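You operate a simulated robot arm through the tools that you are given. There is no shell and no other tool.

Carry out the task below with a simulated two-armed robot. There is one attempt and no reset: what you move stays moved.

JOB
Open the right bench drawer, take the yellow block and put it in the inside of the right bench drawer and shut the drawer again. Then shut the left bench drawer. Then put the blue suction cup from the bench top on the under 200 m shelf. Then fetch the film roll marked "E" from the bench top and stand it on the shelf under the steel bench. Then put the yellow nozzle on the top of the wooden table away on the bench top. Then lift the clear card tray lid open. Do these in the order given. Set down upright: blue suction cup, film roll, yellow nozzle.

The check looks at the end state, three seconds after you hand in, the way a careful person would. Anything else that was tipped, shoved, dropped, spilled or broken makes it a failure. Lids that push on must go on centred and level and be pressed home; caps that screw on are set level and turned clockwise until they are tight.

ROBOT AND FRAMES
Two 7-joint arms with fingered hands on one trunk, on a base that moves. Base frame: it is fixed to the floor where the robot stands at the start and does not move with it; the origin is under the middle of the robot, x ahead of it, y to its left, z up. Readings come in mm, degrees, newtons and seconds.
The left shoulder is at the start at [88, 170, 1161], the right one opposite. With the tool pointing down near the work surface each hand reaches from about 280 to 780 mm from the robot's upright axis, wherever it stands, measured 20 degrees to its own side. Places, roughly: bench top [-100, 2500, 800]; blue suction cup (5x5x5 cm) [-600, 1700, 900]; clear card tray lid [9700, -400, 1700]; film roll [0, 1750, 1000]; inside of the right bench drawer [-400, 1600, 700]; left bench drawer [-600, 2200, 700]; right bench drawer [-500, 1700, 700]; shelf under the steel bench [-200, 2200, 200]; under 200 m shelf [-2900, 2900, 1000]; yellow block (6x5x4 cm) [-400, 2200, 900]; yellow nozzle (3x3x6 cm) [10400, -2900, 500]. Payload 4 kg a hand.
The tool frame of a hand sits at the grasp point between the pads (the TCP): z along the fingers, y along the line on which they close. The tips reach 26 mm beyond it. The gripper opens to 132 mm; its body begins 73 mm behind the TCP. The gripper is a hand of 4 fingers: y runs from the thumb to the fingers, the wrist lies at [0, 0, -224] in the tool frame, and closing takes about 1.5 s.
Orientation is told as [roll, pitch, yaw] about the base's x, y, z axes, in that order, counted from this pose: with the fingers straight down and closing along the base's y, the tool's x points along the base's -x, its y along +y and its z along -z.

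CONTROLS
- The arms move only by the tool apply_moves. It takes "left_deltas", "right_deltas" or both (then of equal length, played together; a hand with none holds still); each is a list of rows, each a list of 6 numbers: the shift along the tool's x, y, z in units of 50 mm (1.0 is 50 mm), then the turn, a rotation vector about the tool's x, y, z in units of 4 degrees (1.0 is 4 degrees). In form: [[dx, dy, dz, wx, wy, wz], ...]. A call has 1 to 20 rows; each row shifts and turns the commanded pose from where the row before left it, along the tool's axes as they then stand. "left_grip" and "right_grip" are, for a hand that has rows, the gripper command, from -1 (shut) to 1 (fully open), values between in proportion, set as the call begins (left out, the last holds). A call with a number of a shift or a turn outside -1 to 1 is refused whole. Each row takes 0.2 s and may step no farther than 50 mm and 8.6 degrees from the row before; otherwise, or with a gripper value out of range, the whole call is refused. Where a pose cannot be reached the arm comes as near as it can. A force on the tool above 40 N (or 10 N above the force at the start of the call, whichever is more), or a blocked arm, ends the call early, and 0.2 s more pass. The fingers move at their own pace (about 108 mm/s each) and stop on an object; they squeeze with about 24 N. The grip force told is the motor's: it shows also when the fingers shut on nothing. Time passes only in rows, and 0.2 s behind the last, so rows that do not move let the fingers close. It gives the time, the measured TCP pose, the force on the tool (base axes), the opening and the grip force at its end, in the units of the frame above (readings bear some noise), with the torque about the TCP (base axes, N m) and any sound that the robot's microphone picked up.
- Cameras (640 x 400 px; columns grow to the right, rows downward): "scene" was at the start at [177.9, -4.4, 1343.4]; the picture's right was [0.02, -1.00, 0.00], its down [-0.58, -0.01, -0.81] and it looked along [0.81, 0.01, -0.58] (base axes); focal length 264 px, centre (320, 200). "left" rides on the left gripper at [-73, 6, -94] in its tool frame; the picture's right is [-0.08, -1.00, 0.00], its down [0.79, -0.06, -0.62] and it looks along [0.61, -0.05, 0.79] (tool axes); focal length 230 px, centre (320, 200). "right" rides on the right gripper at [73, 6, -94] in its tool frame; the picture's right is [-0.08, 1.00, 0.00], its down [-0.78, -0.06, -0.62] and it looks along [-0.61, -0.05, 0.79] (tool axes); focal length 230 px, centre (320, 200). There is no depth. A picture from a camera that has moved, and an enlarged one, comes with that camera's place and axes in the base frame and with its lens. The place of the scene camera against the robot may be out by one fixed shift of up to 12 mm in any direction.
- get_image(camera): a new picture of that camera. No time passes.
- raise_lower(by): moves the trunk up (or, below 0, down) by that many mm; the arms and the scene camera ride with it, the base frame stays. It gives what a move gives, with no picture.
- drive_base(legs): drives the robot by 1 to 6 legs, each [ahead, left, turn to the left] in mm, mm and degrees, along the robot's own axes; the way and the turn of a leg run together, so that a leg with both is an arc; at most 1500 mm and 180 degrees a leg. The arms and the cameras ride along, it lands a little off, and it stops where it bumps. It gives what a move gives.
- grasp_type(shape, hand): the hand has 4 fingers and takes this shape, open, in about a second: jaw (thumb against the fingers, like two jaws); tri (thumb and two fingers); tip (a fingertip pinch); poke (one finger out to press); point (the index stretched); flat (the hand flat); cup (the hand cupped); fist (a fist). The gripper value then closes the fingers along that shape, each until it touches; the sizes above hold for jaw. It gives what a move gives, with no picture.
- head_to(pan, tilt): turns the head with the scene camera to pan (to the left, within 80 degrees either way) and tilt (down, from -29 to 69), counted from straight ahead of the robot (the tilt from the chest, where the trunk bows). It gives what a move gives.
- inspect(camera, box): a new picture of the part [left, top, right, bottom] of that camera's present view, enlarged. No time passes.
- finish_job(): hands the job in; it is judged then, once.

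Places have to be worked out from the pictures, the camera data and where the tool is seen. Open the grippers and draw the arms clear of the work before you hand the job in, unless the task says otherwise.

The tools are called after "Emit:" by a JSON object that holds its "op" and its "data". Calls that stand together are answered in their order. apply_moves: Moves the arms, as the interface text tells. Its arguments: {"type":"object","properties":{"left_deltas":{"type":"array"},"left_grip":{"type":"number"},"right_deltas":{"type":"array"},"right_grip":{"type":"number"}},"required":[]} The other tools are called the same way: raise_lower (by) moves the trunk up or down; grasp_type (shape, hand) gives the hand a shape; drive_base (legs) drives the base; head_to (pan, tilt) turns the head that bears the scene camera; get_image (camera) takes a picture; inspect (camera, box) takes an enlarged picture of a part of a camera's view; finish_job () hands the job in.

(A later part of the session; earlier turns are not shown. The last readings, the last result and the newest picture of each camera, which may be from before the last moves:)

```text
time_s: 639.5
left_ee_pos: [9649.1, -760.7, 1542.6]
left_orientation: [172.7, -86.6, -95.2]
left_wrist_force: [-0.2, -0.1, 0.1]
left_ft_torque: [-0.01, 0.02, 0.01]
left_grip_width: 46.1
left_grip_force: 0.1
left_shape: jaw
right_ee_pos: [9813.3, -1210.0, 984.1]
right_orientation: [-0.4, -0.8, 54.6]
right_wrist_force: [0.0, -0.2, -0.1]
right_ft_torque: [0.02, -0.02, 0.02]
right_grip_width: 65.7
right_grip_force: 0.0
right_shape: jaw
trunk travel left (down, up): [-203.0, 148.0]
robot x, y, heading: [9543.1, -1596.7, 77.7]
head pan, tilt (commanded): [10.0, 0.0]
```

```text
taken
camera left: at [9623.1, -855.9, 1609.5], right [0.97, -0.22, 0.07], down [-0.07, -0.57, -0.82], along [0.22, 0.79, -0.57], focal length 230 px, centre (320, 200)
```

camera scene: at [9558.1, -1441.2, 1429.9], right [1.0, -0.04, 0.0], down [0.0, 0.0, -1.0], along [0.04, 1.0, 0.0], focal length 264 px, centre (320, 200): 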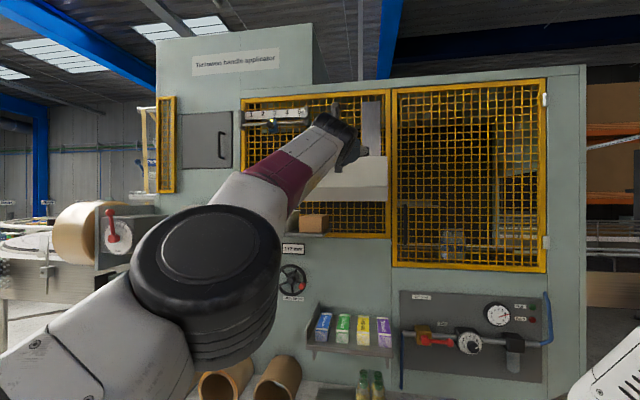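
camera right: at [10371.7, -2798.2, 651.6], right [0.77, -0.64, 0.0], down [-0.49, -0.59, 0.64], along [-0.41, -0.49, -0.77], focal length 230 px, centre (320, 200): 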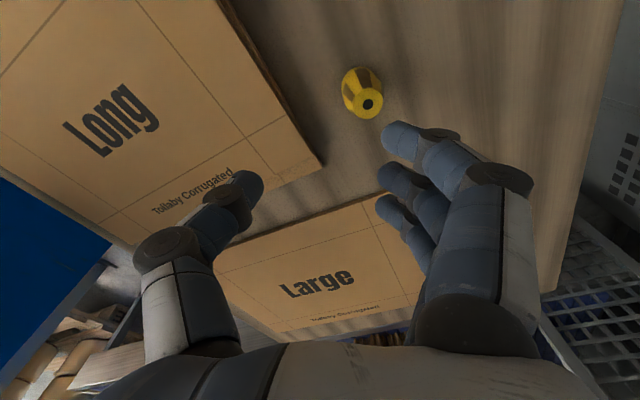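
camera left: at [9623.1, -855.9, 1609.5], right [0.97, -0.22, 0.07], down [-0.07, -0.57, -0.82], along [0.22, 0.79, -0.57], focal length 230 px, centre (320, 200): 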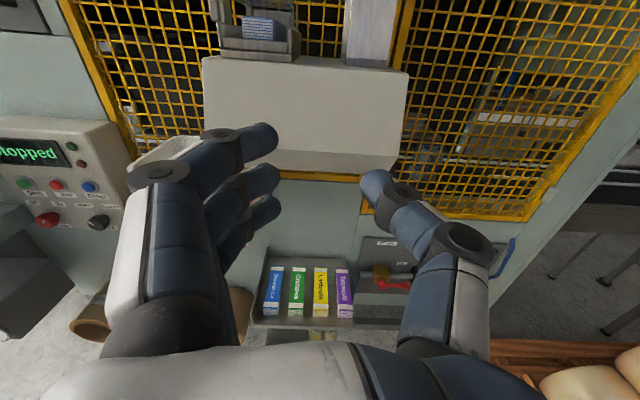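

The unit and tray look unharmed. I now retract the hand in small steps to see whether the elbow bends again.

Emit:
{"op": "apply_moves", "data": {"left_deltas": [[0, 0, -0.6, 0, 0, 0], [0, 0, -0.6, 0, 0, 0], [0, 0, -0.6, 0, 0, 0], [0, 0, 0, 0, 0, 0]]}}

Emit:
{"op": "get_image", "data": {"camera": "scene"}}

```text
time_s: 640.5
left_ee_pos: [9661.8, -795.5, 1578.1]
left_orientation: [172.6, -86.7, -94.8]
left_wrist_force: [-0.2, 0.5, 0.1]
left_ft_torque: [-0.03, -0.02, 0.02]
left_grip_width: 46.2
left_grip_force: 0.0
left_shape: jaw
left hand out of reach, approached as far as the arm can: row 1, 2, 3
right_ee_pos: [9812.9, -1208.4, 983.4]
right_orientation: [-0.6, -0.9, 54.6]
right_wrist_force: [0.5, 0.5, 0.4]
right_ft_torque: [0.0, 0.0, 0.0]
right_grip_width: 65.8
right_grip_force: 0.0
right_shape: jaw
trunk travel left (down, up): [-203.0, 148.0]
robot x, y, heading: [9543.7, -1596.1, 77.9]
head pan, tilt (commanded): [10.0, 0.0]
```

```text
taken
camera scene: at [9558.1, -1440.3, 1429.8], right [1.0, -0.04, 0.0], down [0.0, 0.0, -1.0], along [0.04, 1.0, 0.0], focal length 264 px, centre (320, 200)
```

scene: 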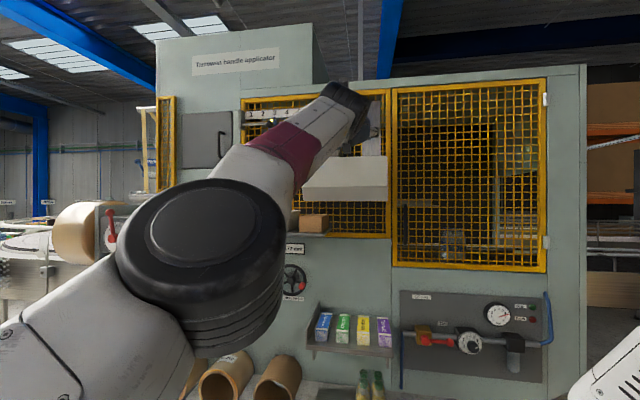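

The elbow remains locked. I drive back further for room, then move the hand down and rotate it towards pointing down, to bring the arm back to its original comfortable configuration.

Emit:
{"op": "drive_base", "data": {"legs": [[-300, 0, 0]]}}

Emit:
{"op": "apply_moves", "data": {"left_deltas": [[0.9, 0, 0, 0, 0, 0], [0.9, 0, 0, 0, 0, 0], [0.9, 0, 0, 0, 0, 0], [0.9, 0, 0, 0, 0, 0], [0.9, 0, 0, 0, 0, 0], [0.9, 0, 0, 0, 0, 0], [0.9, 0, 0, 0, 0, 0], [0.9, 0, 0, 0, 0, 0], [0, 0, 0, 0, 0, 0]]}}

Emit:
{"op": "get_image", "data": {"camera": "scene"}}

```text
time_s: 642.5
left_ee_pos: [9598.7, -1084.2, 1579.0]
left_orientation: [172.6, -86.6, -94.9]
left_wrist_force: [0.0, 0.1, 0.7]
left_ft_torque: [-0.01, 0.0, 0.03]
left_grip_width: 46.2
left_grip_force: 0.1
left_shape: jaw
right_ee_pos: [9750.1, -1497.5, 982.9]
right_orientation: [-0.5, -0.7, 54.6]
right_wrist_force: [-0.1, 0.2, -0.1]
right_ft_torque: [-0.03, 0.02, 0.0]
right_grip_width: 65.6
right_grip_force: 0.1
right_shape: jaw
trunk travel left (down, up): [-203.0, 148.0]
robot x, y, heading: [9479.2, -1884.2, 77.8]
head pan, tilt (commanded): [10.0, 0.0]
```

```text
time_s: 644.5
left_ee_pos: [9634.4, -972.7, 1265.8]
left_orientation: [176.8, -86.2, -97.8]
left_wrist_force: [-0.6, -0.1, 0.5]
left_ft_torque: [-0.02, -0.02, 0.01]
left_grip_width: 46.2
left_grip_force: 0.0
left_shape: jaw
left hand out of reach, approached as far as the arm can: row 1, 2, 3, 4, 5, 6, 7
right_ee_pos: [9749.7, -1494.8, 982.9]
right_orientation: [-0.4, -0.7, 54.6]
right_wrist_force: [0.0, -0.5, 0.2]
right_ft_torque: [0.0, 0.01, 0.0]
right_grip_width: 65.3
right_grip_force: 0.1
right_shape: jaw
trunk travel left (down, up): [-203.0, 148.0]
robot x, y, heading: [9478.6, -1882.3, 77.8]
head pan, tilt (commanded): [10.0, 0.0]
```

```text
taken
camera scene: at [9495.4, -1728.3, 1430.0], right [1.0, -0.04, 0.0], down [0.0, 0.0, -1.0], along [0.04, 1.0, 0.0], focal length 264 px, centre (320, 200)
```

scene: 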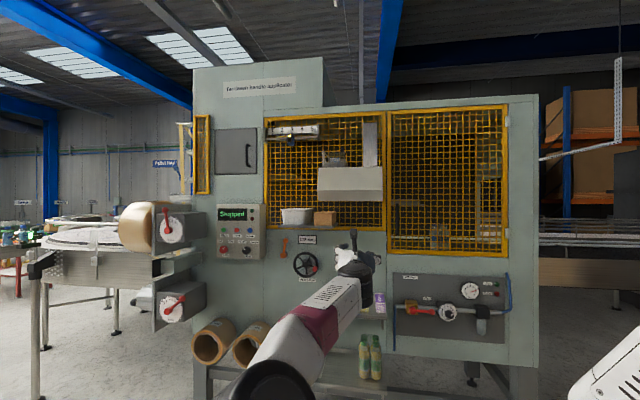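

I rotate the hand towards pointing down and bring it back closer, to coax the arm out of the straight configuration.

Emit:
{"op": "apply_moves", "data": {"left_deltas": [[0, 0, 0, 0, 1, 0], [0, 0, 0, 0, 1, 0], [0, 0, 0, 0, 1, 0], [0, 0, 0, 0, 1, 0], [0, 0, 0, 0, 1, 0], [0, 0, 0, 0, 1, 0], [0, 0, 0, 0, 1, 0], [0, 0, 0, 0, 1, 0], [0, 0, 0, 0, 1, 0], [0, 0, 0, 0, 1, 0], [0, 0, 0, 0, 1, 0], [0, 0, 0, 0, 1, 0], [0, 0, 0, 0, 1, 0], [0, 0, 0, 0, 1, 0], [0, 0, 0, 0, 1, 0], [0, 0, 0, 0, 1, 0], [0, 0, 0, 0, 1, 0], [0, 0, 0, 0, 1, 0], [0, 0, 0, 0, 1, 0], [0, 0, 0, 0, 1, 0]]}}

Emit:
{"op": "get_image", "data": {"camera": "scene"}}

```text
time_s: 648.7
left_ee_pos: [9543.7, -1024.5, 1181.6]
left_orientation: [0.7, -41.2, 77.4]
left_wrist_force: [1.3, 0.0, -0.8]
left_ft_torque: [-0.01, 0.0, -0.01]
left_grip_width: 46.4
left_grip_force: 0.0
left_shape: jaw
left hand out of reach, approached as far as the arm can: row 3, 4, 5, 6, 7, 8, 9, 10, 11, 12, 13, 14, 15, 16, 17, 18, 19, 20
right_ee_pos: [9749.1, -1497.0, 983.9]
right_orientation: [-0.5, -0.7, 54.6]
right_wrist_force: [-0.3, 0.3, 0.4]
right_ft_torque: [0.0, 0.04, 0.01]
right_grip_width: 65.5
right_grip_force: 0.1
right_shape: jaw
trunk travel left (down, up): [-203.0, 148.0]
robot x, y, heading: [9477.7, -1886.7, 77.4]
head pan, tilt (commanded): [10.0, 0.0]
```

```text
taken
camera scene: at [9495.5, -1727.7, 1429.8], right [1.0, -0.04, 0.0], down [0.0, 0.0, -1.0], along [0.04, 1.0, 0.0], focal length 264 px, centre (320, 200)
```

scene: 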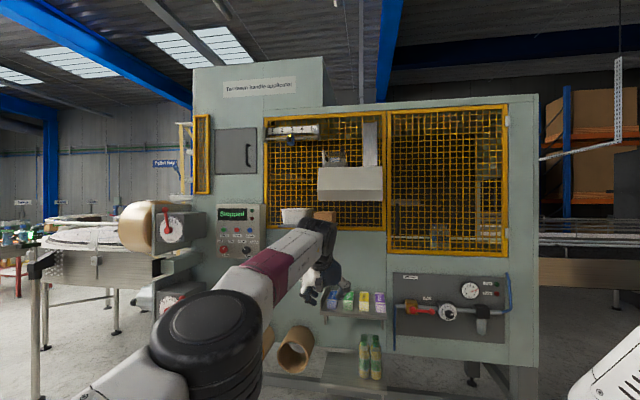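

Now I bring the hand back towards the body by about 310 mm.

Emit:
{"op": "apply_moves", "data": {"left_deltas": [[0.873, 0, -0.218, 0, 0, 0], [0.873, 0, -0.218, 0, 0, 0], [0.873, 0, -0.218, 0, 0, 0], [0.873, 0, -0.218, 0, 0, 0], [0.873, 0, -0.218, 0, 0, 0], [0.873, 0, -0.218, 0, 0, 0], [0.873, 0, -0.218, 0, 0, 0], [0, 0, 0, 0, 0, 0]]}}

Emit:
{"op": "get_image", "data": {"camera": "scene"}}

```text
time_s: 650.5
left_ee_pos: [9482.2, -1299.5, 1041.9]
left_orientation: [0.6, -41.2, 77.3]
left_wrist_force: [0.2, -0.4, 1.3]
left_ft_torque: [-0.03, 0.04, 0.03]
left_grip_width: 46.0
left_grip_force: 0.1
left_shape: jaw
right_ee_pos: [9749.9, -1496.0, 982.8]
right_orientation: [-0.4, -0.8, 54.7]
right_wrist_force: [0.1, -0.8, -0.7]
right_ft_torque: [0.01, 0.03, 0.03]
right_grip_width: 65.5
right_grip_force: 0.0
right_shape: jaw
trunk travel left (down, up): [-203.0, 148.0]
robot x, y, heading: [9480.4, -1882.0, 77.8]
head pan, tilt (commanded): [10.0, 0.0]
```

```text
taken
camera scene: at [9495.6, -1727.3, 1429.8], right [1.0, -0.04, 0.0], down [0.0, 0.0, -1.0], along [0.04, 1.0, 0.0], focal length 264 px, centre (320, 200)
```

scene: 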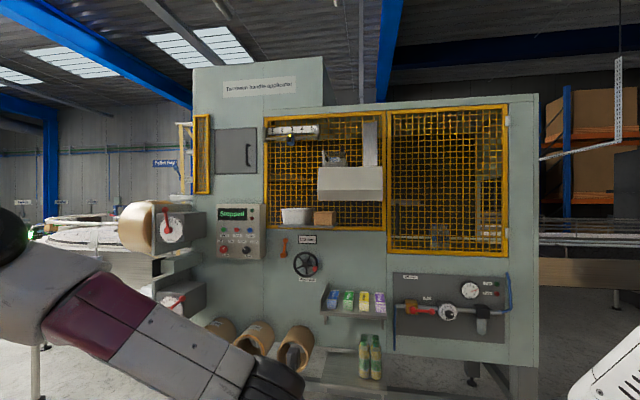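

The arm is responsive again. I flatten the hand to about 12° pitch here in free space, raise the trunk fully and lift the hand, before approaching again.

Emit:
{"op": "apply_moves", "data": {"left_deltas": [[0, 0, 0, 0, -1, 0], [0, 0, 0, 0, -1, 0], [0, 0, 0, 0, -1, 0], [0, 0, 0, 0, -1, 0], [0, 0, 0, 0, -1, 0], [0, 0, 0, 0, -1, 0], [0, 0, 0, 0, -1, 0], [0, 0, 0, 0, -1, 0], [0, 0, 0, 0, -1, 0], [0, 0, 0, 0, -0.2, 0], [0, 0, 0, 0, 0, 0]], "left_grip": -0.3}}

Emit:
{"op": "raise_lower", "data": {"by": 146}}

Emit:
{"op": "apply_moves", "data": {"left_deltas": [[-0.88, 0, -0.19, 0, 0, 0], [-0.88, 0, -0.19, 0, 0, 0], [-0.88, 0, -0.19, 0, 0, 0], [-0.88, 0, -0.19, 0, 0, 0], [-0.88, 0, -0.19, 0, 0, 0], [-0.88, 0, -0.19, 0, 0, 0], [-0.88, 0, -0.19, 0, 0, 0], [-0.88, 0, -0.19, 0, 0, 0], [-0.88, 0, -0.19, 0, 0, 0], [-0.88, 0, -0.19, 0, 0, 0], [-0.88, 0, -0.19, 0, 0, 0], [0, 0, 0, 0, 0, 0]]}}

Emit:
{"op": "get_image", "data": {"camera": "scene"}}

```text
time_s: 652.9
left_ee_pos: [9481.7, -1298.5, 1035.7]
left_orientation: [2.3, -78.0, 75.4]
left_wrist_force: [0.2, 0.0, 0.0]
left_ft_torque: [0.01, -0.04, 0.0]
left_grip_width: 46.3
left_grip_force: 0.1
left_shape: jaw
right_ee_pos: [9749.6, -1495.9, 983.0]
right_orientation: [-0.5, -0.8, 54.7]
right_wrist_force: [0.8, 0.4, 0.0]
right_ft_torque: [0.01, 0.02, 0.0]
right_grip_width: 65.6
right_grip_force: 0.1
right_shape: jaw
trunk travel left (down, up): [-203.0, 148.0]
robot x, y, heading: [9483.9, -1887.5, 77.6]
head pan, tilt (commanded): [10.0, 0.0]
```

```text
time_s: 654.6
left_ee_pos: [9481.8, -1298.6, 1183.5]
left_orientation: [2.4, -77.9, 75.4]
left_wrist_force: [-0.3, -0.2, -0.5]
left_ft_torque: [-0.03, 0.0, 0.01]
left_grip_width: 46.2
left_grip_force: 0.1
left_shape: jaw
right_ee_pos: [9749.6, -1496.3, 1128.1]
right_orientation: [-0.5, -0.8, 54.6]
right_wrist_force: [-0.8, 0.4, -0.7]
right_ft_torque: [-0.01, 0.02, -0.02]
right_grip_width: 65.5
right_grip_force: 0.0
right_shape: jaw
trunk travel left (down, up): [-349.0, 2.0]
robot x, y, heading: [9478.7, -1883.3, 77.6]
head pan, tilt (commanded): [10.0, 0.0]
```

```text
time_s: 657.2
left_ee_pos: [9485.2, -1298.6, 1680.2]
left_orientation: [2.2, -77.9, 75.4]
left_wrist_force: [-0.5, 0.1, 0.1]
left_ft_torque: [-0.01, -0.02, 0.0]
left_grip_width: 46.1
left_grip_force: 0.0
left_shape: jaw
right_ee_pos: [9749.8, -1495.0, 1129.5]
right_orientation: [-0.5, -0.8, 54.6]
right_wrist_force: [0.0, 0.1, -0.3]
right_ft_torque: [0.01, 0.0, -0.02]
right_grip_width: 65.5
right_grip_force: 0.0
right_shape: jaw
trunk travel left (down, up): [-349.0, 2.0]
robot x, y, heading: [9476.9, -1882.8, 77.7]
head pan, tilt (commanded): [10.0, 0.0]
```

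```text
taken
camera scene: at [9488.1, -1760.4, 1577.1], right [1.0, -0.04, 0.0], down [0.0, 0.0, -1.0], along [0.04, 1.0, 0.0], focal length 264 px, centre (320, 200)
```

scene: 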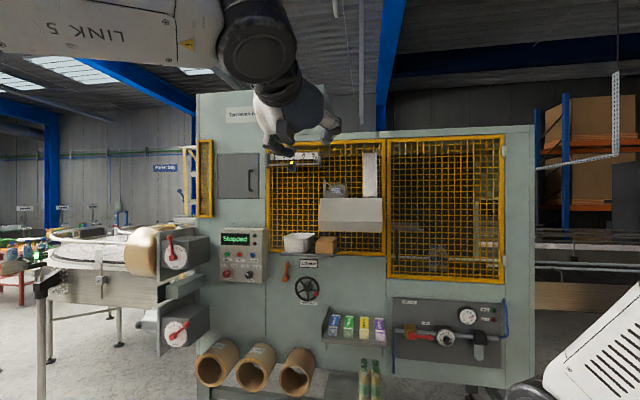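

The arm tracks well at this height. I rehearse the arc here in free space (up 90 mm and left 90 mm) to be sure the whole swing is reachable.

Emit:
{"op": "apply_moves", "data": {"left_deltas": [[-0.5, 0.1, -0.11, 0, 0, 0], [-0.5, 0.3, -0.11, 0, 0, 0], [-0.5, 0.5, -0.11, 0, 0, 0], [-0.3, 0.7, -0.065, 0, 0, 0], [0, 0.7, 0, 0, 0, 0]]}}

Emit:
{"op": "apply_moves", "data": {"left_deltas": [[0, -0.7, 0, 0, 0, 0], [0.3, -0.7, 0.065, 0, 0, 0], [0.5, -0.5, 0.11, 0, 0, 0], [0.5, -0.3, 0.11, 0, 0, 0], [0.5, -0.1, 0.11, 0, 0, 0]]}}

Emit:
{"op": "drive_base", "data": {"legs": [[700, 0, 0]]}}

Emit:
{"op": "get_image", "data": {"camera": "left"}}

Emit:
{"op": "get_image", "data": {"camera": "scene"}}

```text
time_s: 658.4
left_ee_pos: [9373.2, -1275.1, 1771.7]
left_orientation: [2.0, -78.0, 75.7]
left_wrist_force: [-0.4, -0.1, 0.0]
left_ft_torque: [0.0, -0.02, -0.02]
left_grip_width: 46.2
left_grip_force: 0.1
left_shape: jaw
right_ee_pos: [9748.7, -1496.2, 1129.4]
right_orientation: [-0.5, -0.8, 54.6]
right_wrist_force: [-0.5, -0.4, 0.5]
right_ft_torque: [-0.02, 0.0, 0.04]
right_grip_width: 65.5
right_grip_force: 0.2
right_shape: jaw
trunk travel left (down, up): [-349.0, 2.0]
robot x, y, heading: [9476.6, -1882.6, 77.7]
head pan, tilt (commanded): [10.0, 0.0]
```

```text
time_s: 659.6
left_ee_pos: [9487.4, -1300.0, 1677.3]
left_orientation: [2.2, -78.0, 75.5]
left_wrist_force: [-0.5, 0.3, -0.1]
left_ft_torque: [-0.02, 0.0, 0.03]
left_grip_width: 46.1
left_grip_force: 0.0
left_shape: jaw
right_ee_pos: [9749.2, -1496.9, 1130.0]
right_orientation: [-0.6, -0.8, 54.5]
right_wrist_force: [0.7, 0.6, -0.7]
right_ft_torque: [-0.01, 0.02, -0.01]
right_grip_width: 65.8
right_grip_force: 0.0
right_shape: jaw
trunk travel left (down, up): [-349.0, 2.0]
robot x, y, heading: [9481.0, -1884.7, 77.7]
head pan, tilt (commanded): [10.0, 0.0]
```

```text
time_s: 663.5
left_ee_pos: [9637.7, -611.0, 1677.1]
left_orientation: [2.3, -78.0, 75.4]
left_wrist_force: [0.2, -1.2, 0.1]
left_ft_torque: [-0.02, -0.01, 0.01]
left_grip_width: 46.2
left_grip_force: 0.0
left_shape: jaw
right_ee_pos: [9899.7, -807.3, 1129.0]
right_orientation: [-0.4, -0.8, 54.5]
right_wrist_force: [0.3, -0.8, -1.1]
right_ft_torque: [0.02, 0.02, -0.02]
right_grip_width: 65.5
right_grip_force: 0.0
right_shape: jaw
trunk travel left (down, up): [-349.0, 2.0]
robot x, y, heading: [9630.2, -1196.6, 77.6]
head pan, tilt (commanded): [10.0, 0.0]
```

```text
taken
camera left: at [9616.9, -685.8, 1768.4], right [0.98, -0.2, 0.07], down [-0.11, -0.76, -0.64], along [0.18, 0.62, -0.77], focal length 230 px, centre (320, 200)
```

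left: 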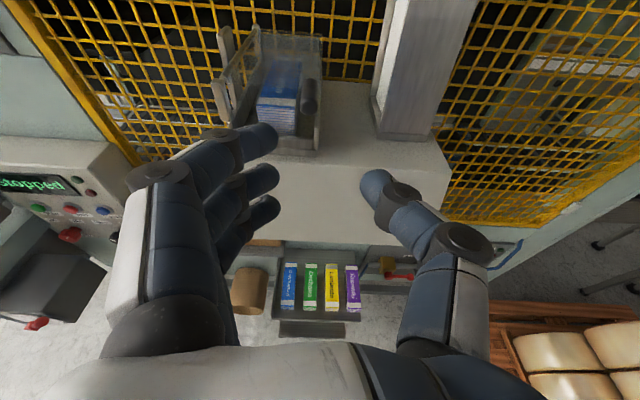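

```text
taken
camera scene: at [9638.5, -1071.8, 1577.2], right [1.0, -0.04, 0.0], down [0.0, 0.0, -1.0], along [0.04, 1.0, 0.0], focal length 264 px, centre (320, 200)
```

scene: 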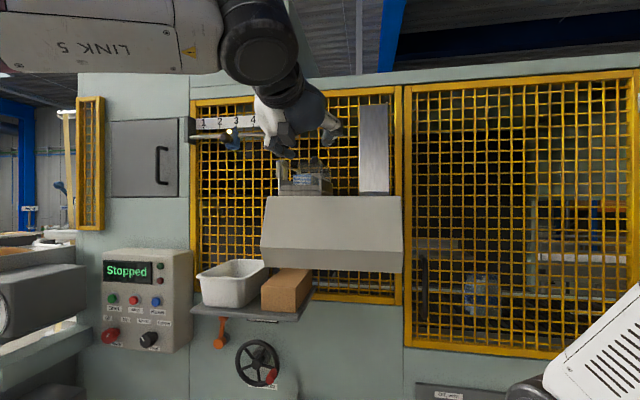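

The rehearsal worked without reach problems. I align (12 mm left, 13 mm down) and advance 75 mm.

Emit:
{"op": "apply_moves", "data": {"left_deltas": [[0.254, 0.24, 0.054, 0, 0, 0], [-0.104, 0, 0.489, 0, 0, 0], [-0.104, 0, 0.489, 0, 0, 0], [-0.104, 0, 0.489, 0, 0, 0], [0, 0, 0, 0, 0, 0]], "left_grip": -0.3}}

Emit:
{"op": "get_image", "data": {"camera": "left"}}

Emit:
{"op": "inspect", "data": {"camera": "scene", "box": [240, 80, 400, 210]}}

```text
time_s: 664.7
left_ee_pos: [9640.1, -538.2, 1666.0]
left_orientation: [2.3, -78.0, 75.5]
left_wrist_force: [1.2, -0.2, 0.5]
left_ft_torque: [0.01, 0.03, 0.0]
left_grip_width: 46.0
left_grip_force: 0.1
left_shape: jaw
right_ee_pos: [9899.0, -807.0, 1129.5]
right_orientation: [-0.5, -0.7, 54.6]
right_wrist_force: [0.1, 0.3, 0.1]
right_ft_torque: [0.04, 0.0, 0.03]
right_grip_width: 65.8
right_grip_force: 0.0
right_shape: jaw
trunk travel left (down, up): [-349.0, 2.0]
robot x, y, heading: [9630.7, -1195.9, 77.7]
head pan, tilt (commanded): [10.0, 0.0]
```

```text
taken
camera left: at [9619.9, -611.5, 1755.9], right [0.98, -0.2, 0.07], down [-0.11, -0.76, -0.64], along [0.18, 0.62, -0.77], focal length 230 px, centre (320, 200)
```

left: 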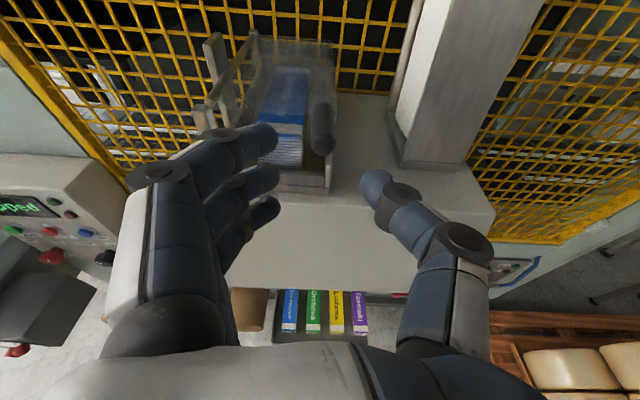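

```text
3.08 times, centred on (320, 145) of scene
camera zoom: at [9638.3, -1072.6, 1577.3], right [1.0, -0.04, 0.0], down [0.0, 0.0, -1.0], along [0.04, 1.0, 0.0], focal length 814 px, centre (320, 369)
```

zoom: 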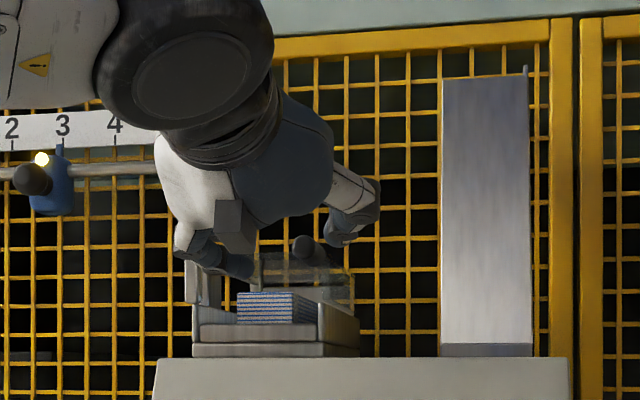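

Lateral alignment is right on. I advance the final 55 mm horizontally and check.

Emit:
{"op": "apply_moves", "data": {"left_deltas": [[-0.115, 0, 0.538, 0, 0, 0], [-0.115, 0, 0.538, 0, 0, 0], [0, 0, 0, 0, 0, 0]], "left_grip": -0.3}}

Emit:
{"op": "get_image", "data": {"camera": "left"}}

Emit:
{"op": "inspect", "data": {"camera": "scene", "box": [240, 80, 400, 210]}}

```text
time_s: 665.5
left_ee_pos: [9652.2, -483.2, 1667.5]
left_orientation: [2.3, -77.9, 75.4]
left_wrist_force: [0.2, 0.2, -0.4]
left_ft_torque: [0.04, -0.01, 0.04]
left_grip_width: 46.2
left_grip_force: 0.0
left_shape: jaw
right_ee_pos: [9899.1, -808.0, 1129.2]
right_orientation: [-0.4, -0.8, 54.6]
right_wrist_force: [0.3, -0.8, -0.7]
right_ft_torque: [0.02, 0.01, -0.03]
right_grip_width: 65.8
right_grip_force: 0.1
right_shape: jaw
trunk travel left (down, up): [-349.0, 2.0]
robot x, y, heading: [9627.9, -1193.6, 77.6]
head pan, tilt (commanded): [10.0, 0.0]
```

```text
taken
camera left: at [9631.8, -557.2, 1756.2], right [0.98, -0.2, 0.07], down [-0.11, -0.76, -0.64], along [0.18, 0.62, -0.77], focal length 230 px, centre (320, 200)
```

left: 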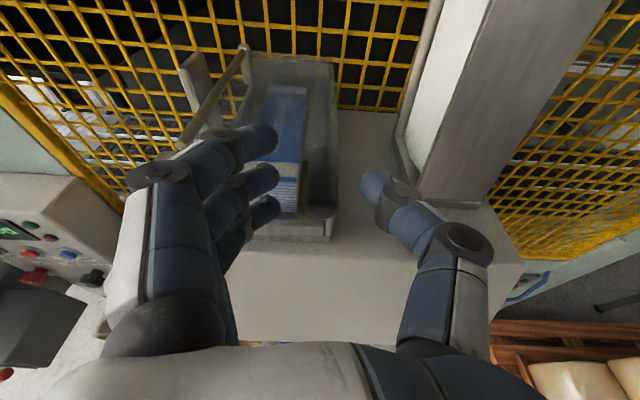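

```text
3.08 times, centred on (320, 145) of scene
camera zoom: at [9638.1, -1072.6, 1577.3], right [1.0, -0.04, 0.0], down [0.0, 0.0, -1.0], along [0.04, 1.0, 0.0], focal length 814 px, centre (320, 369)
```

zoom: 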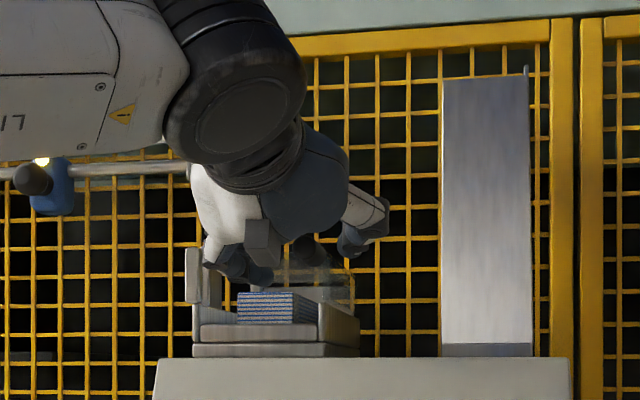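

The knob is centred between thumb and fingers with the fingertips ending before the lid's edge. I close the hand.

Emit:
{"op": "apply_moves", "data": {"left_deltas": [[0, 0, 0, 0, 0, 0], [0, 0, 0, 0, 0, 0], [0, 0, 0, 0, 0, 0], [0, 0, 0, 0, 0, 0], [0, 0, 0, 0, 0, 0]], "left_grip": -1}}

Emit:
{"op": "inspect", "data": {"camera": "left", "box": [200, 80, 440, 280]}}

Emit:
{"op": "inspect", "data": {"camera": "scene", "box": [260, 110, 380, 210]}}

```text
time_s: 666.7
left_ee_pos: [9655.2, -483.3, 1665.2]
left_orientation: [2.8, -78.0, 74.9]
left_wrist_force: [9.6, -0.6, 0.6]
left_ft_torque: [0.02, -0.06, -0.05]
left_grip_width: 1.0
left_grip_force: 23.8
left_shape: jaw
right_ee_pos: [9902.2, -807.2, 1129.4]
right_orientation: [-0.3, -0.7, 54.6]
right_wrist_force: [0.3, 0.6, -0.6]
right_ft_torque: [0.01, 0.02, 0.0]
right_grip_width: 65.7
right_grip_force: 0.1
right_shape: jaw
trunk travel left (down, up): [-349.0, 2.0]
robot x, y, heading: [9633.3, -1193.9, 77.9]
head pan, tilt (commanded): [10.0, 0.0]
```

```text
2.00 times, centred on (320, 180) of left
camera zoom: at [9635.6, -557.0, 1756.0], right [0.98, -0.2, 0.07], down [-0.11, -0.76, -0.64], along [0.18, 0.62, -0.77], focal length 460 px, centre (320, 240)
```

zoom: 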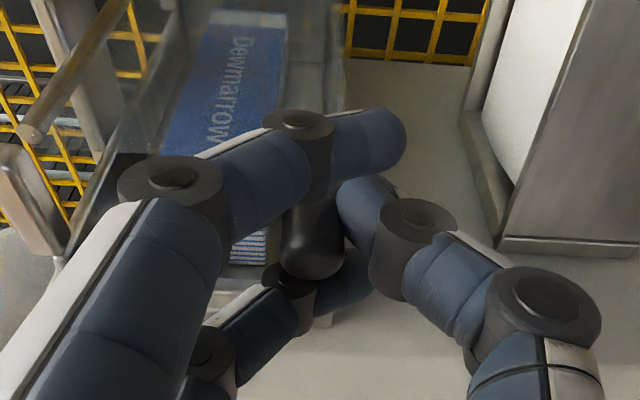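

```text
4.00 times, centred on (320, 160) of scene
camera zoom: at [9640.9, -1072.1, 1577.2], right [1.0, -0.04, 0.0], down [0.0, 0.0, -1.0], along [0.04, 1.0, 0.0], focal length 1058 px, centre (320, 360)
```

zoom: 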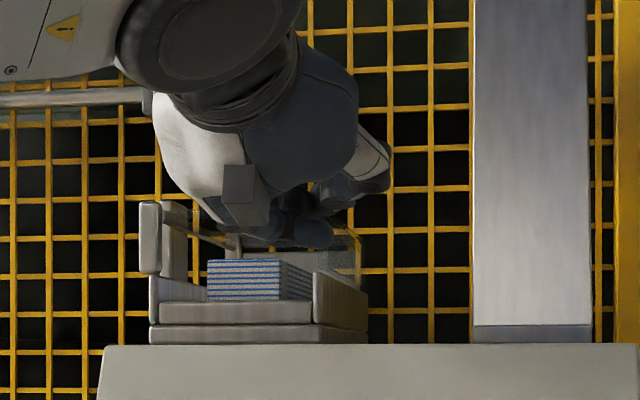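

The knob is caged (index above, ring finger below, thumb right). I lift along the arc to about 28°.

Emit:
{"op": "apply_moves", "data": {"left_deltas": [[-0.148, 0.004, -0.0315, 0, 0, 0], [-0.148, 0.012, -0.0315, 0, 0, 0], [-0.145, 0.03, -0.031, 0, 0, 0], [-0.145, 0.04, -0.031, 0, 0, 0], [-0.136, 0.055, -0.029, 0, 0, 0], [-0.136, 0.063, -0.029, 0, 0, 0], [0, 0, 0, 0, 0, 0]], "left_grip": -1}}

Emit:
{"op": "inspect", "data": {"camera": "left", "box": [200, 80, 440, 280]}}

Emit:
{"op": "inspect", "data": {"camera": "scene", "box": [260, 100, 380, 200]}}

```text
time_s: 668.3
left_ee_pos: [9645.7, -480.0, 1708.2]
left_orientation: [2.7, -78.1, 75.0]
left_wrist_force: [10.6, 1.1, 1.8]
left_ft_torque: [0.15, -0.3, -0.01]
left_grip_width: 1.1
left_grip_force: 23.8
left_shape: jaw
right_ee_pos: [9901.8, -808.0, 1128.3]
right_orientation: [-0.3, -0.8, 54.6]
right_wrist_force: [0.1, -0.1, -0.4]
right_ft_torque: [0.02, 0.01, 0.01]
right_grip_width: 65.6
right_grip_force: 0.1
right_shape: jaw
trunk travel left (down, up): [-349.0, 2.0]
robot x, y, heading: [9629.8, -1198.3, 77.7]
head pan, tilt (commanded): [10.0, 0.0]
```

```text
2.00 times, centred on (320, 180) of left
camera zoom: at [9626.1, -554.7, 1800.6], right [0.98, -0.2, 0.07], down [-0.11, -0.76, -0.64], along [0.18, 0.62, -0.77], focal length 460 px, centre (320, 240)
```

zoom: 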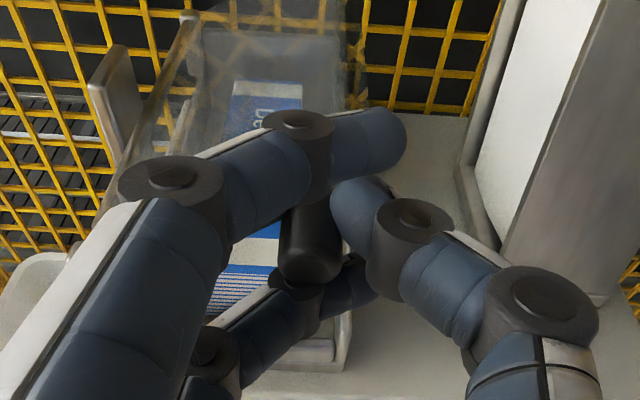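

```text
4.00 times, centred on (320, 150) of scene
camera zoom: at [9641.4, -1071.7, 1577.1], right [1.0, -0.04, 0.0], down [0.0, 0.0, -1.0], along [0.04, 1.0, 0.0], focal length 1058 px, centre (320, 400)
```

zoom: 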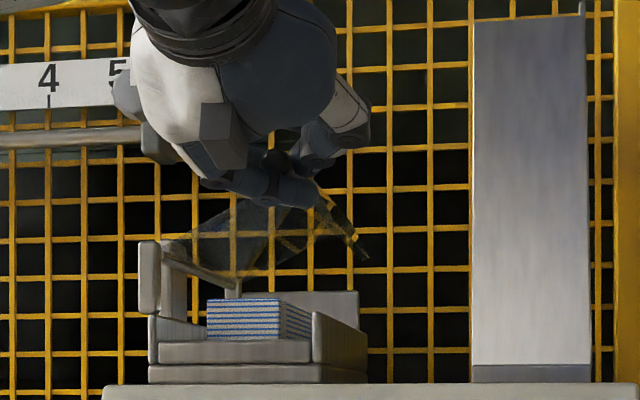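

The lid is rising nicely with the knob caged. I continue to about 58°.

Emit:
{"op": "apply_moves", "data": {"left_deltas": [[-0.125, 0.077, -0.0266, 0, 0, 0], [-0.125, 0.087, -0.0266, 0, 0, 0], [-0.1085, 0.1, -0.023, 0, 0, 0], [-0.1085, 0.108, -0.023, 0, 0, 0], [-0.089, 0.118, -0.019, 0, 0, 0], [-0.089, 0.124, -0.019, 0, 0, 0], [0, 0, 0, 0, 0, 0]], "left_grip": -1}}

Emit:
{"op": "inspect", "data": {"camera": "left", "box": [200, 80, 440, 280]}}

Emit:
{"op": "inspect", "data": {"camera": "scene", "box": [260, 80, 380, 200]}}

```text
time_s: 669.9
left_ee_pos: [9618.8, -475.3, 1743.7]
left_orientation: [3.0, -78.0, 74.7]
left_wrist_force: [15.1, 2.6, 14.5]
left_ft_torque: [0.19, -0.35, -0.1]
left_grip_width: 0.0
left_grip_force: 24.5
left_shape: jaw
right_ee_pos: [9903.1, -807.1, 1130.2]
right_orientation: [-0.3, -0.8, 54.6]
right_wrist_force: [0.4, -0.4, 0.2]
right_ft_torque: [-0.02, -0.01, 0.0]
right_grip_width: 65.7
right_grip_force: 0.2
right_shape: jaw
trunk travel left (down, up): [-349.0, 2.0]
robot x, y, heading: [9630.3, -1196.7, 77.5]
head pan, tilt (commanded): [10.0, 0.0]
```

```text
2.00 times, centred on (320, 180) of left
camera zoom: at [9599.0, -549.9, 1834.4], right [0.98, -0.2, 0.07], down [-0.11, -0.76, -0.64], along [0.18, 0.62, -0.76], focal length 460 px, centre (320, 240)
```

zoom: 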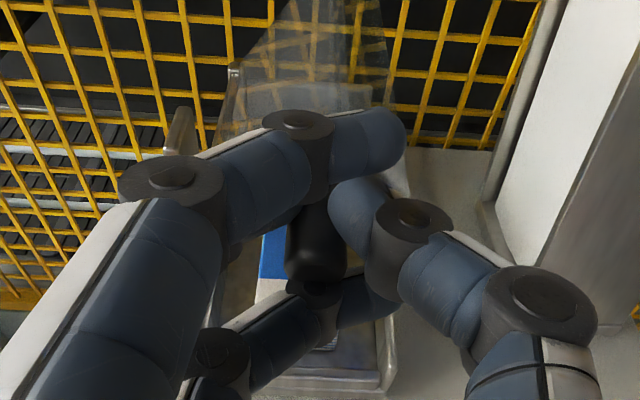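

```text
3.33 times, centred on (320, 140) of scene
camera zoom: at [9642.7, -1073.4, 1577.3], right [1.0, -0.04, 0.0], down [0.0, 0.0, -1.0], along [0.04, 1.0, 0.0], focal length 882 px, centre (320, 400)
```

zoom: 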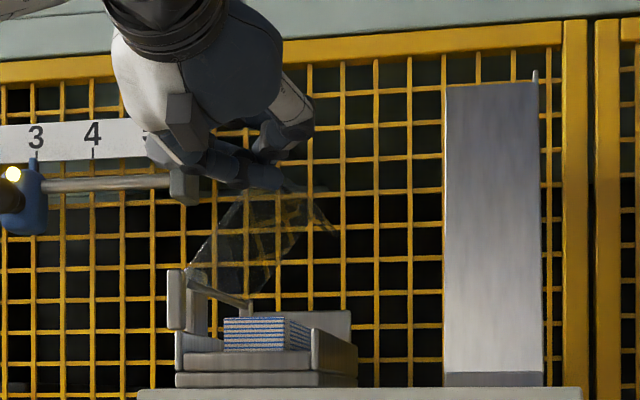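

The lid is at about 55°; the force suggests the true radius is slightly larger. I continue to about 85° with a slightly wider arc.

Emit:
{"op": "apply_moves", "data": {"left_deltas": [[-0.09, 0.11, -0.019, 0, 0, 0], [-0.085, 0.125, -0.018, 0, 0, 0], [-0.07, 0.135, -0.015, 0, 0, 0], [-0.05, 0.15, -0.011, 0, 0, 0], [-0.03, 0.155, -0.006, 0, 0, 0], [-0.02, 0.16, -0.004, 0, 0, 0], [0, 0, 0, 0, 0, 0]], "left_grip": -1}}

Emit:
{"op": "inspect", "data": {"camera": "left", "box": [200, 80, 440, 280]}}

Emit:
{"op": "inspect", "data": {"camera": "scene", "box": [240, 70, 380, 200]}}

```text
time_s: 671.3
left_ee_pos: [9572.6, -468.7, 1766.6]
left_orientation: [1.5, -79.0, 76.0]
left_wrist_force: [3.2, 3.5, 15.3]
left_ft_torque: [0.1, -0.1, 0.02]
left_grip_width: 0.0
left_grip_force: 23.8
left_shape: jaw
right_ee_pos: [9899.6, -808.2, 1129.7]
right_orientation: [-0.6, -0.8, 54.6]
right_wrist_force: [0.0, 0.6, 0.6]
right_ft_torque: [-0.03, 0.01, -0.02]
right_grip_width: 65.7
right_grip_force: 0.1
right_shape: jaw
trunk travel left (down, up): [-349.0, 2.0]
robot x, y, heading: [9630.9, -1196.3, 77.4]
head pan, tilt (commanded): [10.0, 0.0]
stopped in row 6 (left hand): the force on the tool passed its limit at 41 N (the readings are from after the stop); the commanded pose is now the measured one
```

```text
2.00 times, centred on (320, 180) of left
camera zoom: at [9552.4, -543.1, 1855.1], right [0.98, -0.2, 0.07], down [-0.11, -0.75, -0.65], along [0.18, 0.63, -0.75], focal length 460 px, centre (320, 240)
```

zoom: 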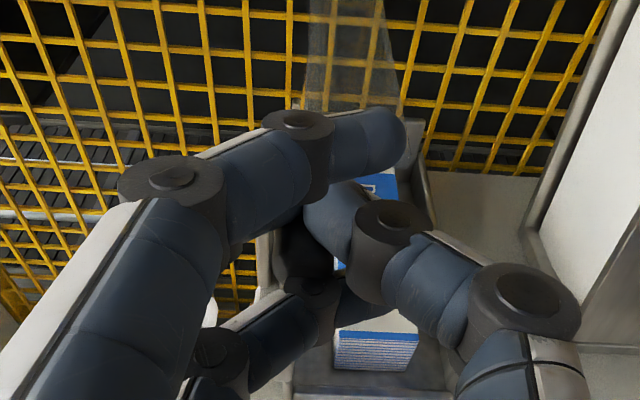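

```text
3.08 times, centred on (310, 135) of scene
camera zoom: at [9637.7, -1072.3, 1577.1], right [1.0, -0.04, 0.0], down [0.0, 0.0, -1.0], along [0.04, 1.0, 0.0], focal length 814 px, centre (351, 400)
```

zoom: 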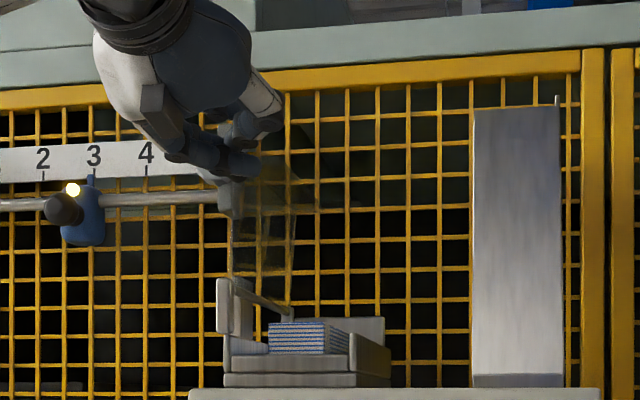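

The lid is about vertical now. I push it a little further left, past vertical, in small steps, watching for a stop.

Emit:
{"op": "apply_moves", "data": {"left_deltas": [[0, 0.08, 0, 0, 0, 0], [0, 0.08, 0, 0, 0, 0], [0.01, 0.08, 0.002, 0, 0, 0], [0, 0, 0, 0, 0, 0]], "left_grip": -1}}

Emit:
{"op": "inspect", "data": {"camera": "scene", "box": [240, 70, 380, 200]}}

Emit:
{"op": "get_image", "data": {"camera": "left"}}

```text
time_s: 672.3
left_ee_pos: [9562.9, -465.2, 1765.0]
left_orientation: [2.0, -79.0, 75.6]
left_wrist_force: [2.2, 8.9, 34.1]
left_ft_torque: [0.48, -0.07, 0.12]
left_grip_width: 0.3
left_grip_force: 23.8
left_shape: jaw
right_ee_pos: [9901.7, -808.6, 1128.9]
right_orientation: [-0.3, -0.8, 54.6]
right_wrist_force: [0.0, 0.9, -0.5]
right_ft_torque: [0.0, -0.02, -0.04]
right_grip_width: 65.6
right_grip_force: 0.1
right_shape: jaw
trunk travel left (down, up): [-349.0, 2.0]
robot x, y, heading: [9629.0, -1193.4, 77.6]
head pan, tilt (commanded): [10.0, 0.0]
```

```text
3.08 times, centred on (310, 135) of scene
camera zoom: at [9639.4, -1073.7, 1577.5], right [1.0, -0.04, 0.0], down [0.0, 0.0, -1.0], along [0.04, 1.0, 0.0], focal length 814 px, centre (351, 400)
```

zoom: 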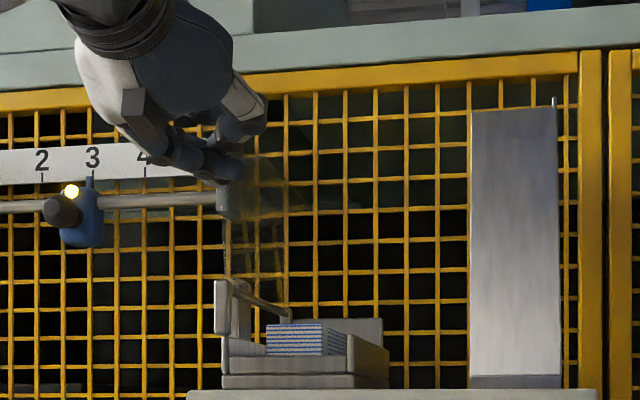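

```text
taken
camera left: at [9542.6, -541.2, 1854.9], right [0.98, -0.2, 0.07], down [-0.11, -0.75, -0.65], along [0.18, 0.63, -0.75], focal length 230 px, centre (320, 200)
```

left: 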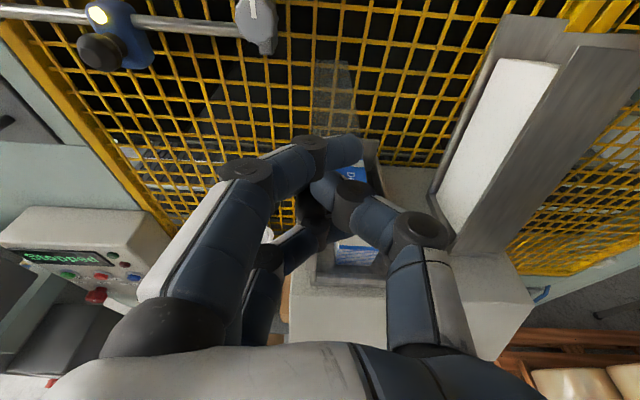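

There is upward force on the hand (34 N), so I raise it 7 mm to relieve it, then push left a bit more.

Emit:
{"op": "apply_moves", "data": {"left_deltas": [[-0.07, 0, -0.015, 0, 0, 0], [-0.07, 0, -0.015, 0, 0, 0], [0, 0, 0, 0, 0, 0]], "left_grip": -1}}

Emit:
{"op": "apply_moves", "data": {"left_deltas": [[0, 0.08, 0, 0, 0, 0], [0, 0.08, 0, 0, 0, 0], [0, 0.08, 0, 0, 0, 0], [0, 0, 0, 0, 0, 0]], "left_grip": -1}}

Emit:
{"op": "inspect", "data": {"camera": "scene", "box": [240, 70, 380, 200]}}

```text
time_s: 673.1
left_ee_pos: [9561.8, -466.4, 1768.5]
left_orientation: [2.0, -78.4, 75.6]
left_wrist_force: [-3.3, -11.6, -5.5]
left_ft_torque: [-0.23, 0.05, 0.1]
left_grip_width: 0.0
left_grip_force: 24.1
left_shape: jaw
right_ee_pos: [9899.0, -809.0, 1129.7]
right_orientation: [-0.4, -0.8, 54.5]
right_wrist_force: [0.3, -0.3, -0.7]
right_ft_torque: [-0.02, 0.0, 0.01]
right_grip_width: 65.8
right_grip_force: 0.0
right_shape: jaw
trunk travel left (down, up): [-349.0, 2.0]
robot x, y, heading: [9627.0, -1197.2, 77.9]
head pan, tilt (commanded): [10.0, 0.0]
```

```text
time_s: 674.1
left_ee_pos: [9548.8, -460.7, 1769.9]
left_orientation: [2.0, -78.5, 75.7]
left_wrist_force: [0.3, -0.2, -0.2]
left_ft_torque: [-0.01, 0.01, -0.01]
left_grip_width: 0.2
left_grip_force: 24.0
left_shape: jaw
right_ee_pos: [9899.9, -807.4, 1128.6]
right_orientation: [-0.6, -0.7, 54.5]
right_wrist_force: [0.1, 0.1, -0.6]
right_ft_torque: [0.02, -0.01, 0.01]
right_grip_width: 65.9
right_grip_force: 0.1
right_shape: jaw
trunk travel left (down, up): [-349.0, 2.0]
robot x, y, heading: [9631.8, -1192.0, 77.5]
head pan, tilt (commanded): [10.0, 0.0]
```

```text
3.08 times, centred on (310, 135) of scene
camera zoom: at [9638.8, -1071.2, 1577.1], right [1.0, -0.04, 0.0], down [0.0, 0.0, -1.0], along [0.04, 1.0, 0.0], focal length 814 px, centre (351, 400)
```

zoom: 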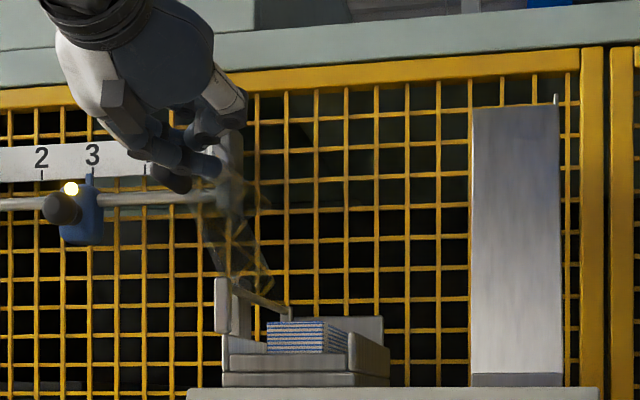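

The force dropped to zero: the lid leans past vertical and rests by itself. I open the hand and check before withdrawing.

Emit:
{"op": "apply_moves", "data": {"left_deltas": [[0, 0, 0, 0, 0, 0], [0, 0, 0, 0, 0, 0], [0, 0, 0, 0, 0, 0]], "left_grip": -0.2}}

Emit:
{"op": "inspect", "data": {"camera": "scene", "box": [240, 70, 380, 200]}}

Emit:
{"op": "get_image", "data": {"camera": "left"}}

```text
time_s: 674.9
left_ee_pos: [9554.1, -468.9, 1774.0]
left_orientation: [2.8, -78.9, 74.8]
left_wrist_force: [9.1, -14.7, 9.8]
left_ft_torque: [-0.27, 0.0, 0.24]
left_grip_width: 48.2
left_grip_force: 0.1
left_shape: jaw
right_ee_pos: [9902.6, -811.4, 1129.0]
right_orientation: [-0.4, -0.9, 54.5]
right_wrist_force: [-0.2, -0.2, -0.6]
right_ft_torque: [-0.01, 0.02, 0.0]
right_grip_width: 65.5
right_grip_force: 0.1
right_shape: jaw
trunk travel left (down, up): [-349.0, 2.0]
robot x, y, heading: [9630.8, -1194.1, 77.8]
head pan, tilt (commanded): [10.0, 0.0]
```

```text
3.08 times, centred on (310, 135) of scene
camera zoom: at [9641.4, -1077.2, 1577.7], right [1.0, -0.04, 0.0], down [0.0, 0.0, -1.0], along [0.04, 1.0, 0.0], focal length 814 px, centre (351, 400)
```

zoom: 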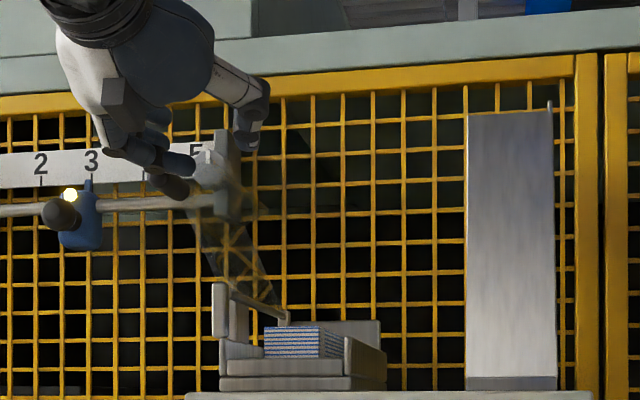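

```text
taken
camera left: at [9533.4, -543.4, 1862.8], right [0.98, -0.2, 0.07], down [-0.11, -0.75, -0.65], along [0.18, 0.63, -0.76], focal length 230 px, centre (320, 200)
```

left: 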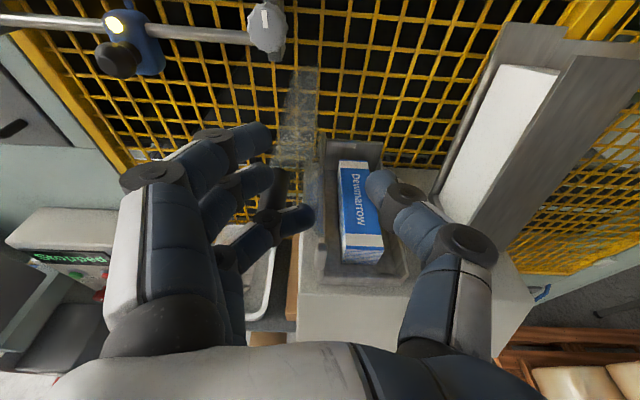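

The lid is open: it leans well past vertical to the left and the cards are uncovered. I ease the hand 5 mm right and withdraw straight back.

Emit:
{"op": "apply_moves", "data": {"left_deltas": [[0, -0.1, 0, 0, 0, 0], [0.08, 0, -0.39, 0, 0, 0], [0.1, 0, -0.49, 0, 0, 0], [0.1, 0, -0.49, 0, 0, 0], [0.1, 0, -0.49, 0, 0, 0], [0, 0, 0, 0, 0, 0]], "left_grip": -0.2}}

Emit:
{"op": "inspect", "data": {"camera": "scene", "box": [220, 60, 380, 210]}}

Emit:
{"op": "get_image", "data": {"camera": "left"}}

```text
time_s: 676.3
left_ee_pos: [9535.6, -552.3, 1769.4]
left_orientation: [2.0, -78.6, 75.7]
left_wrist_force: [-0.2, 0.1, 0.4]
left_ft_torque: [-0.01, 0.03, -0.01]
left_grip_width: 52.5
left_grip_force: 0.0
left_shape: jaw
right_ee_pos: [9901.6, -806.6, 1129.6]
right_orientation: [-0.5, -0.7, 54.6]
right_wrist_force: [0.3, 0.1, -0.7]
right_ft_torque: [-0.01, 0.01, -0.01]
right_grip_width: 65.4
right_grip_force: 0.1
right_shape: jaw
trunk travel left (down, up): [-349.0, 2.0]
robot x, y, heading: [9629.5, -1194.6, 77.7]
head pan, tilt (commanded): [10.0, 0.0]
```

```text
2.67 times, centred on (300, 135) of scene
camera zoom: at [9639.3, -1071.2, 1577.1], right [1.0, -0.04, 0.0], down [0.0, 0.0, -1.0], along [0.04, 1.0, 0.0], focal length 705 px, centre (373, 373)
```

zoom: 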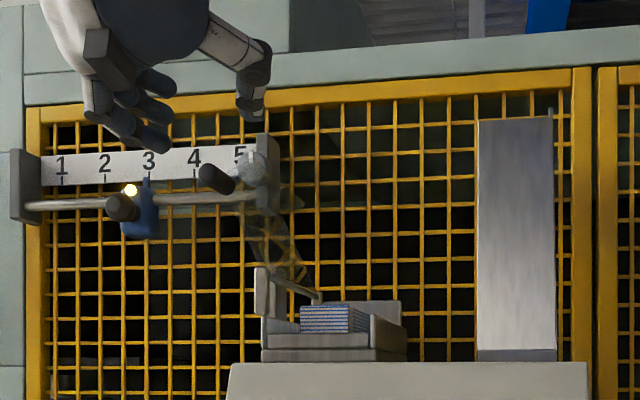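

```text
taken
camera left: at [9515.9, -628.2, 1858.4], right [0.98, -0.2, 0.07], down [-0.11, -0.76, -0.65], along [0.18, 0.62, -0.76], focal length 230 px, centre (320, 200)
```

left: 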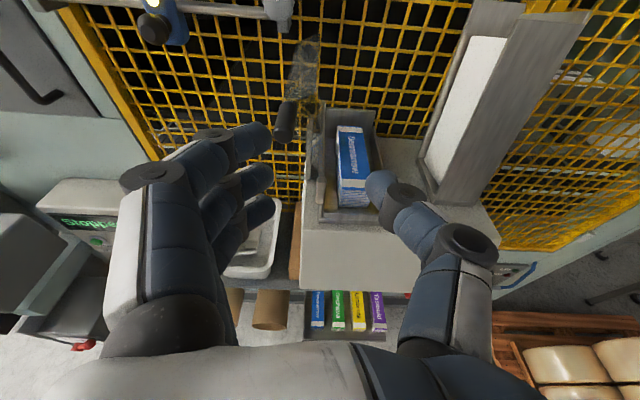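

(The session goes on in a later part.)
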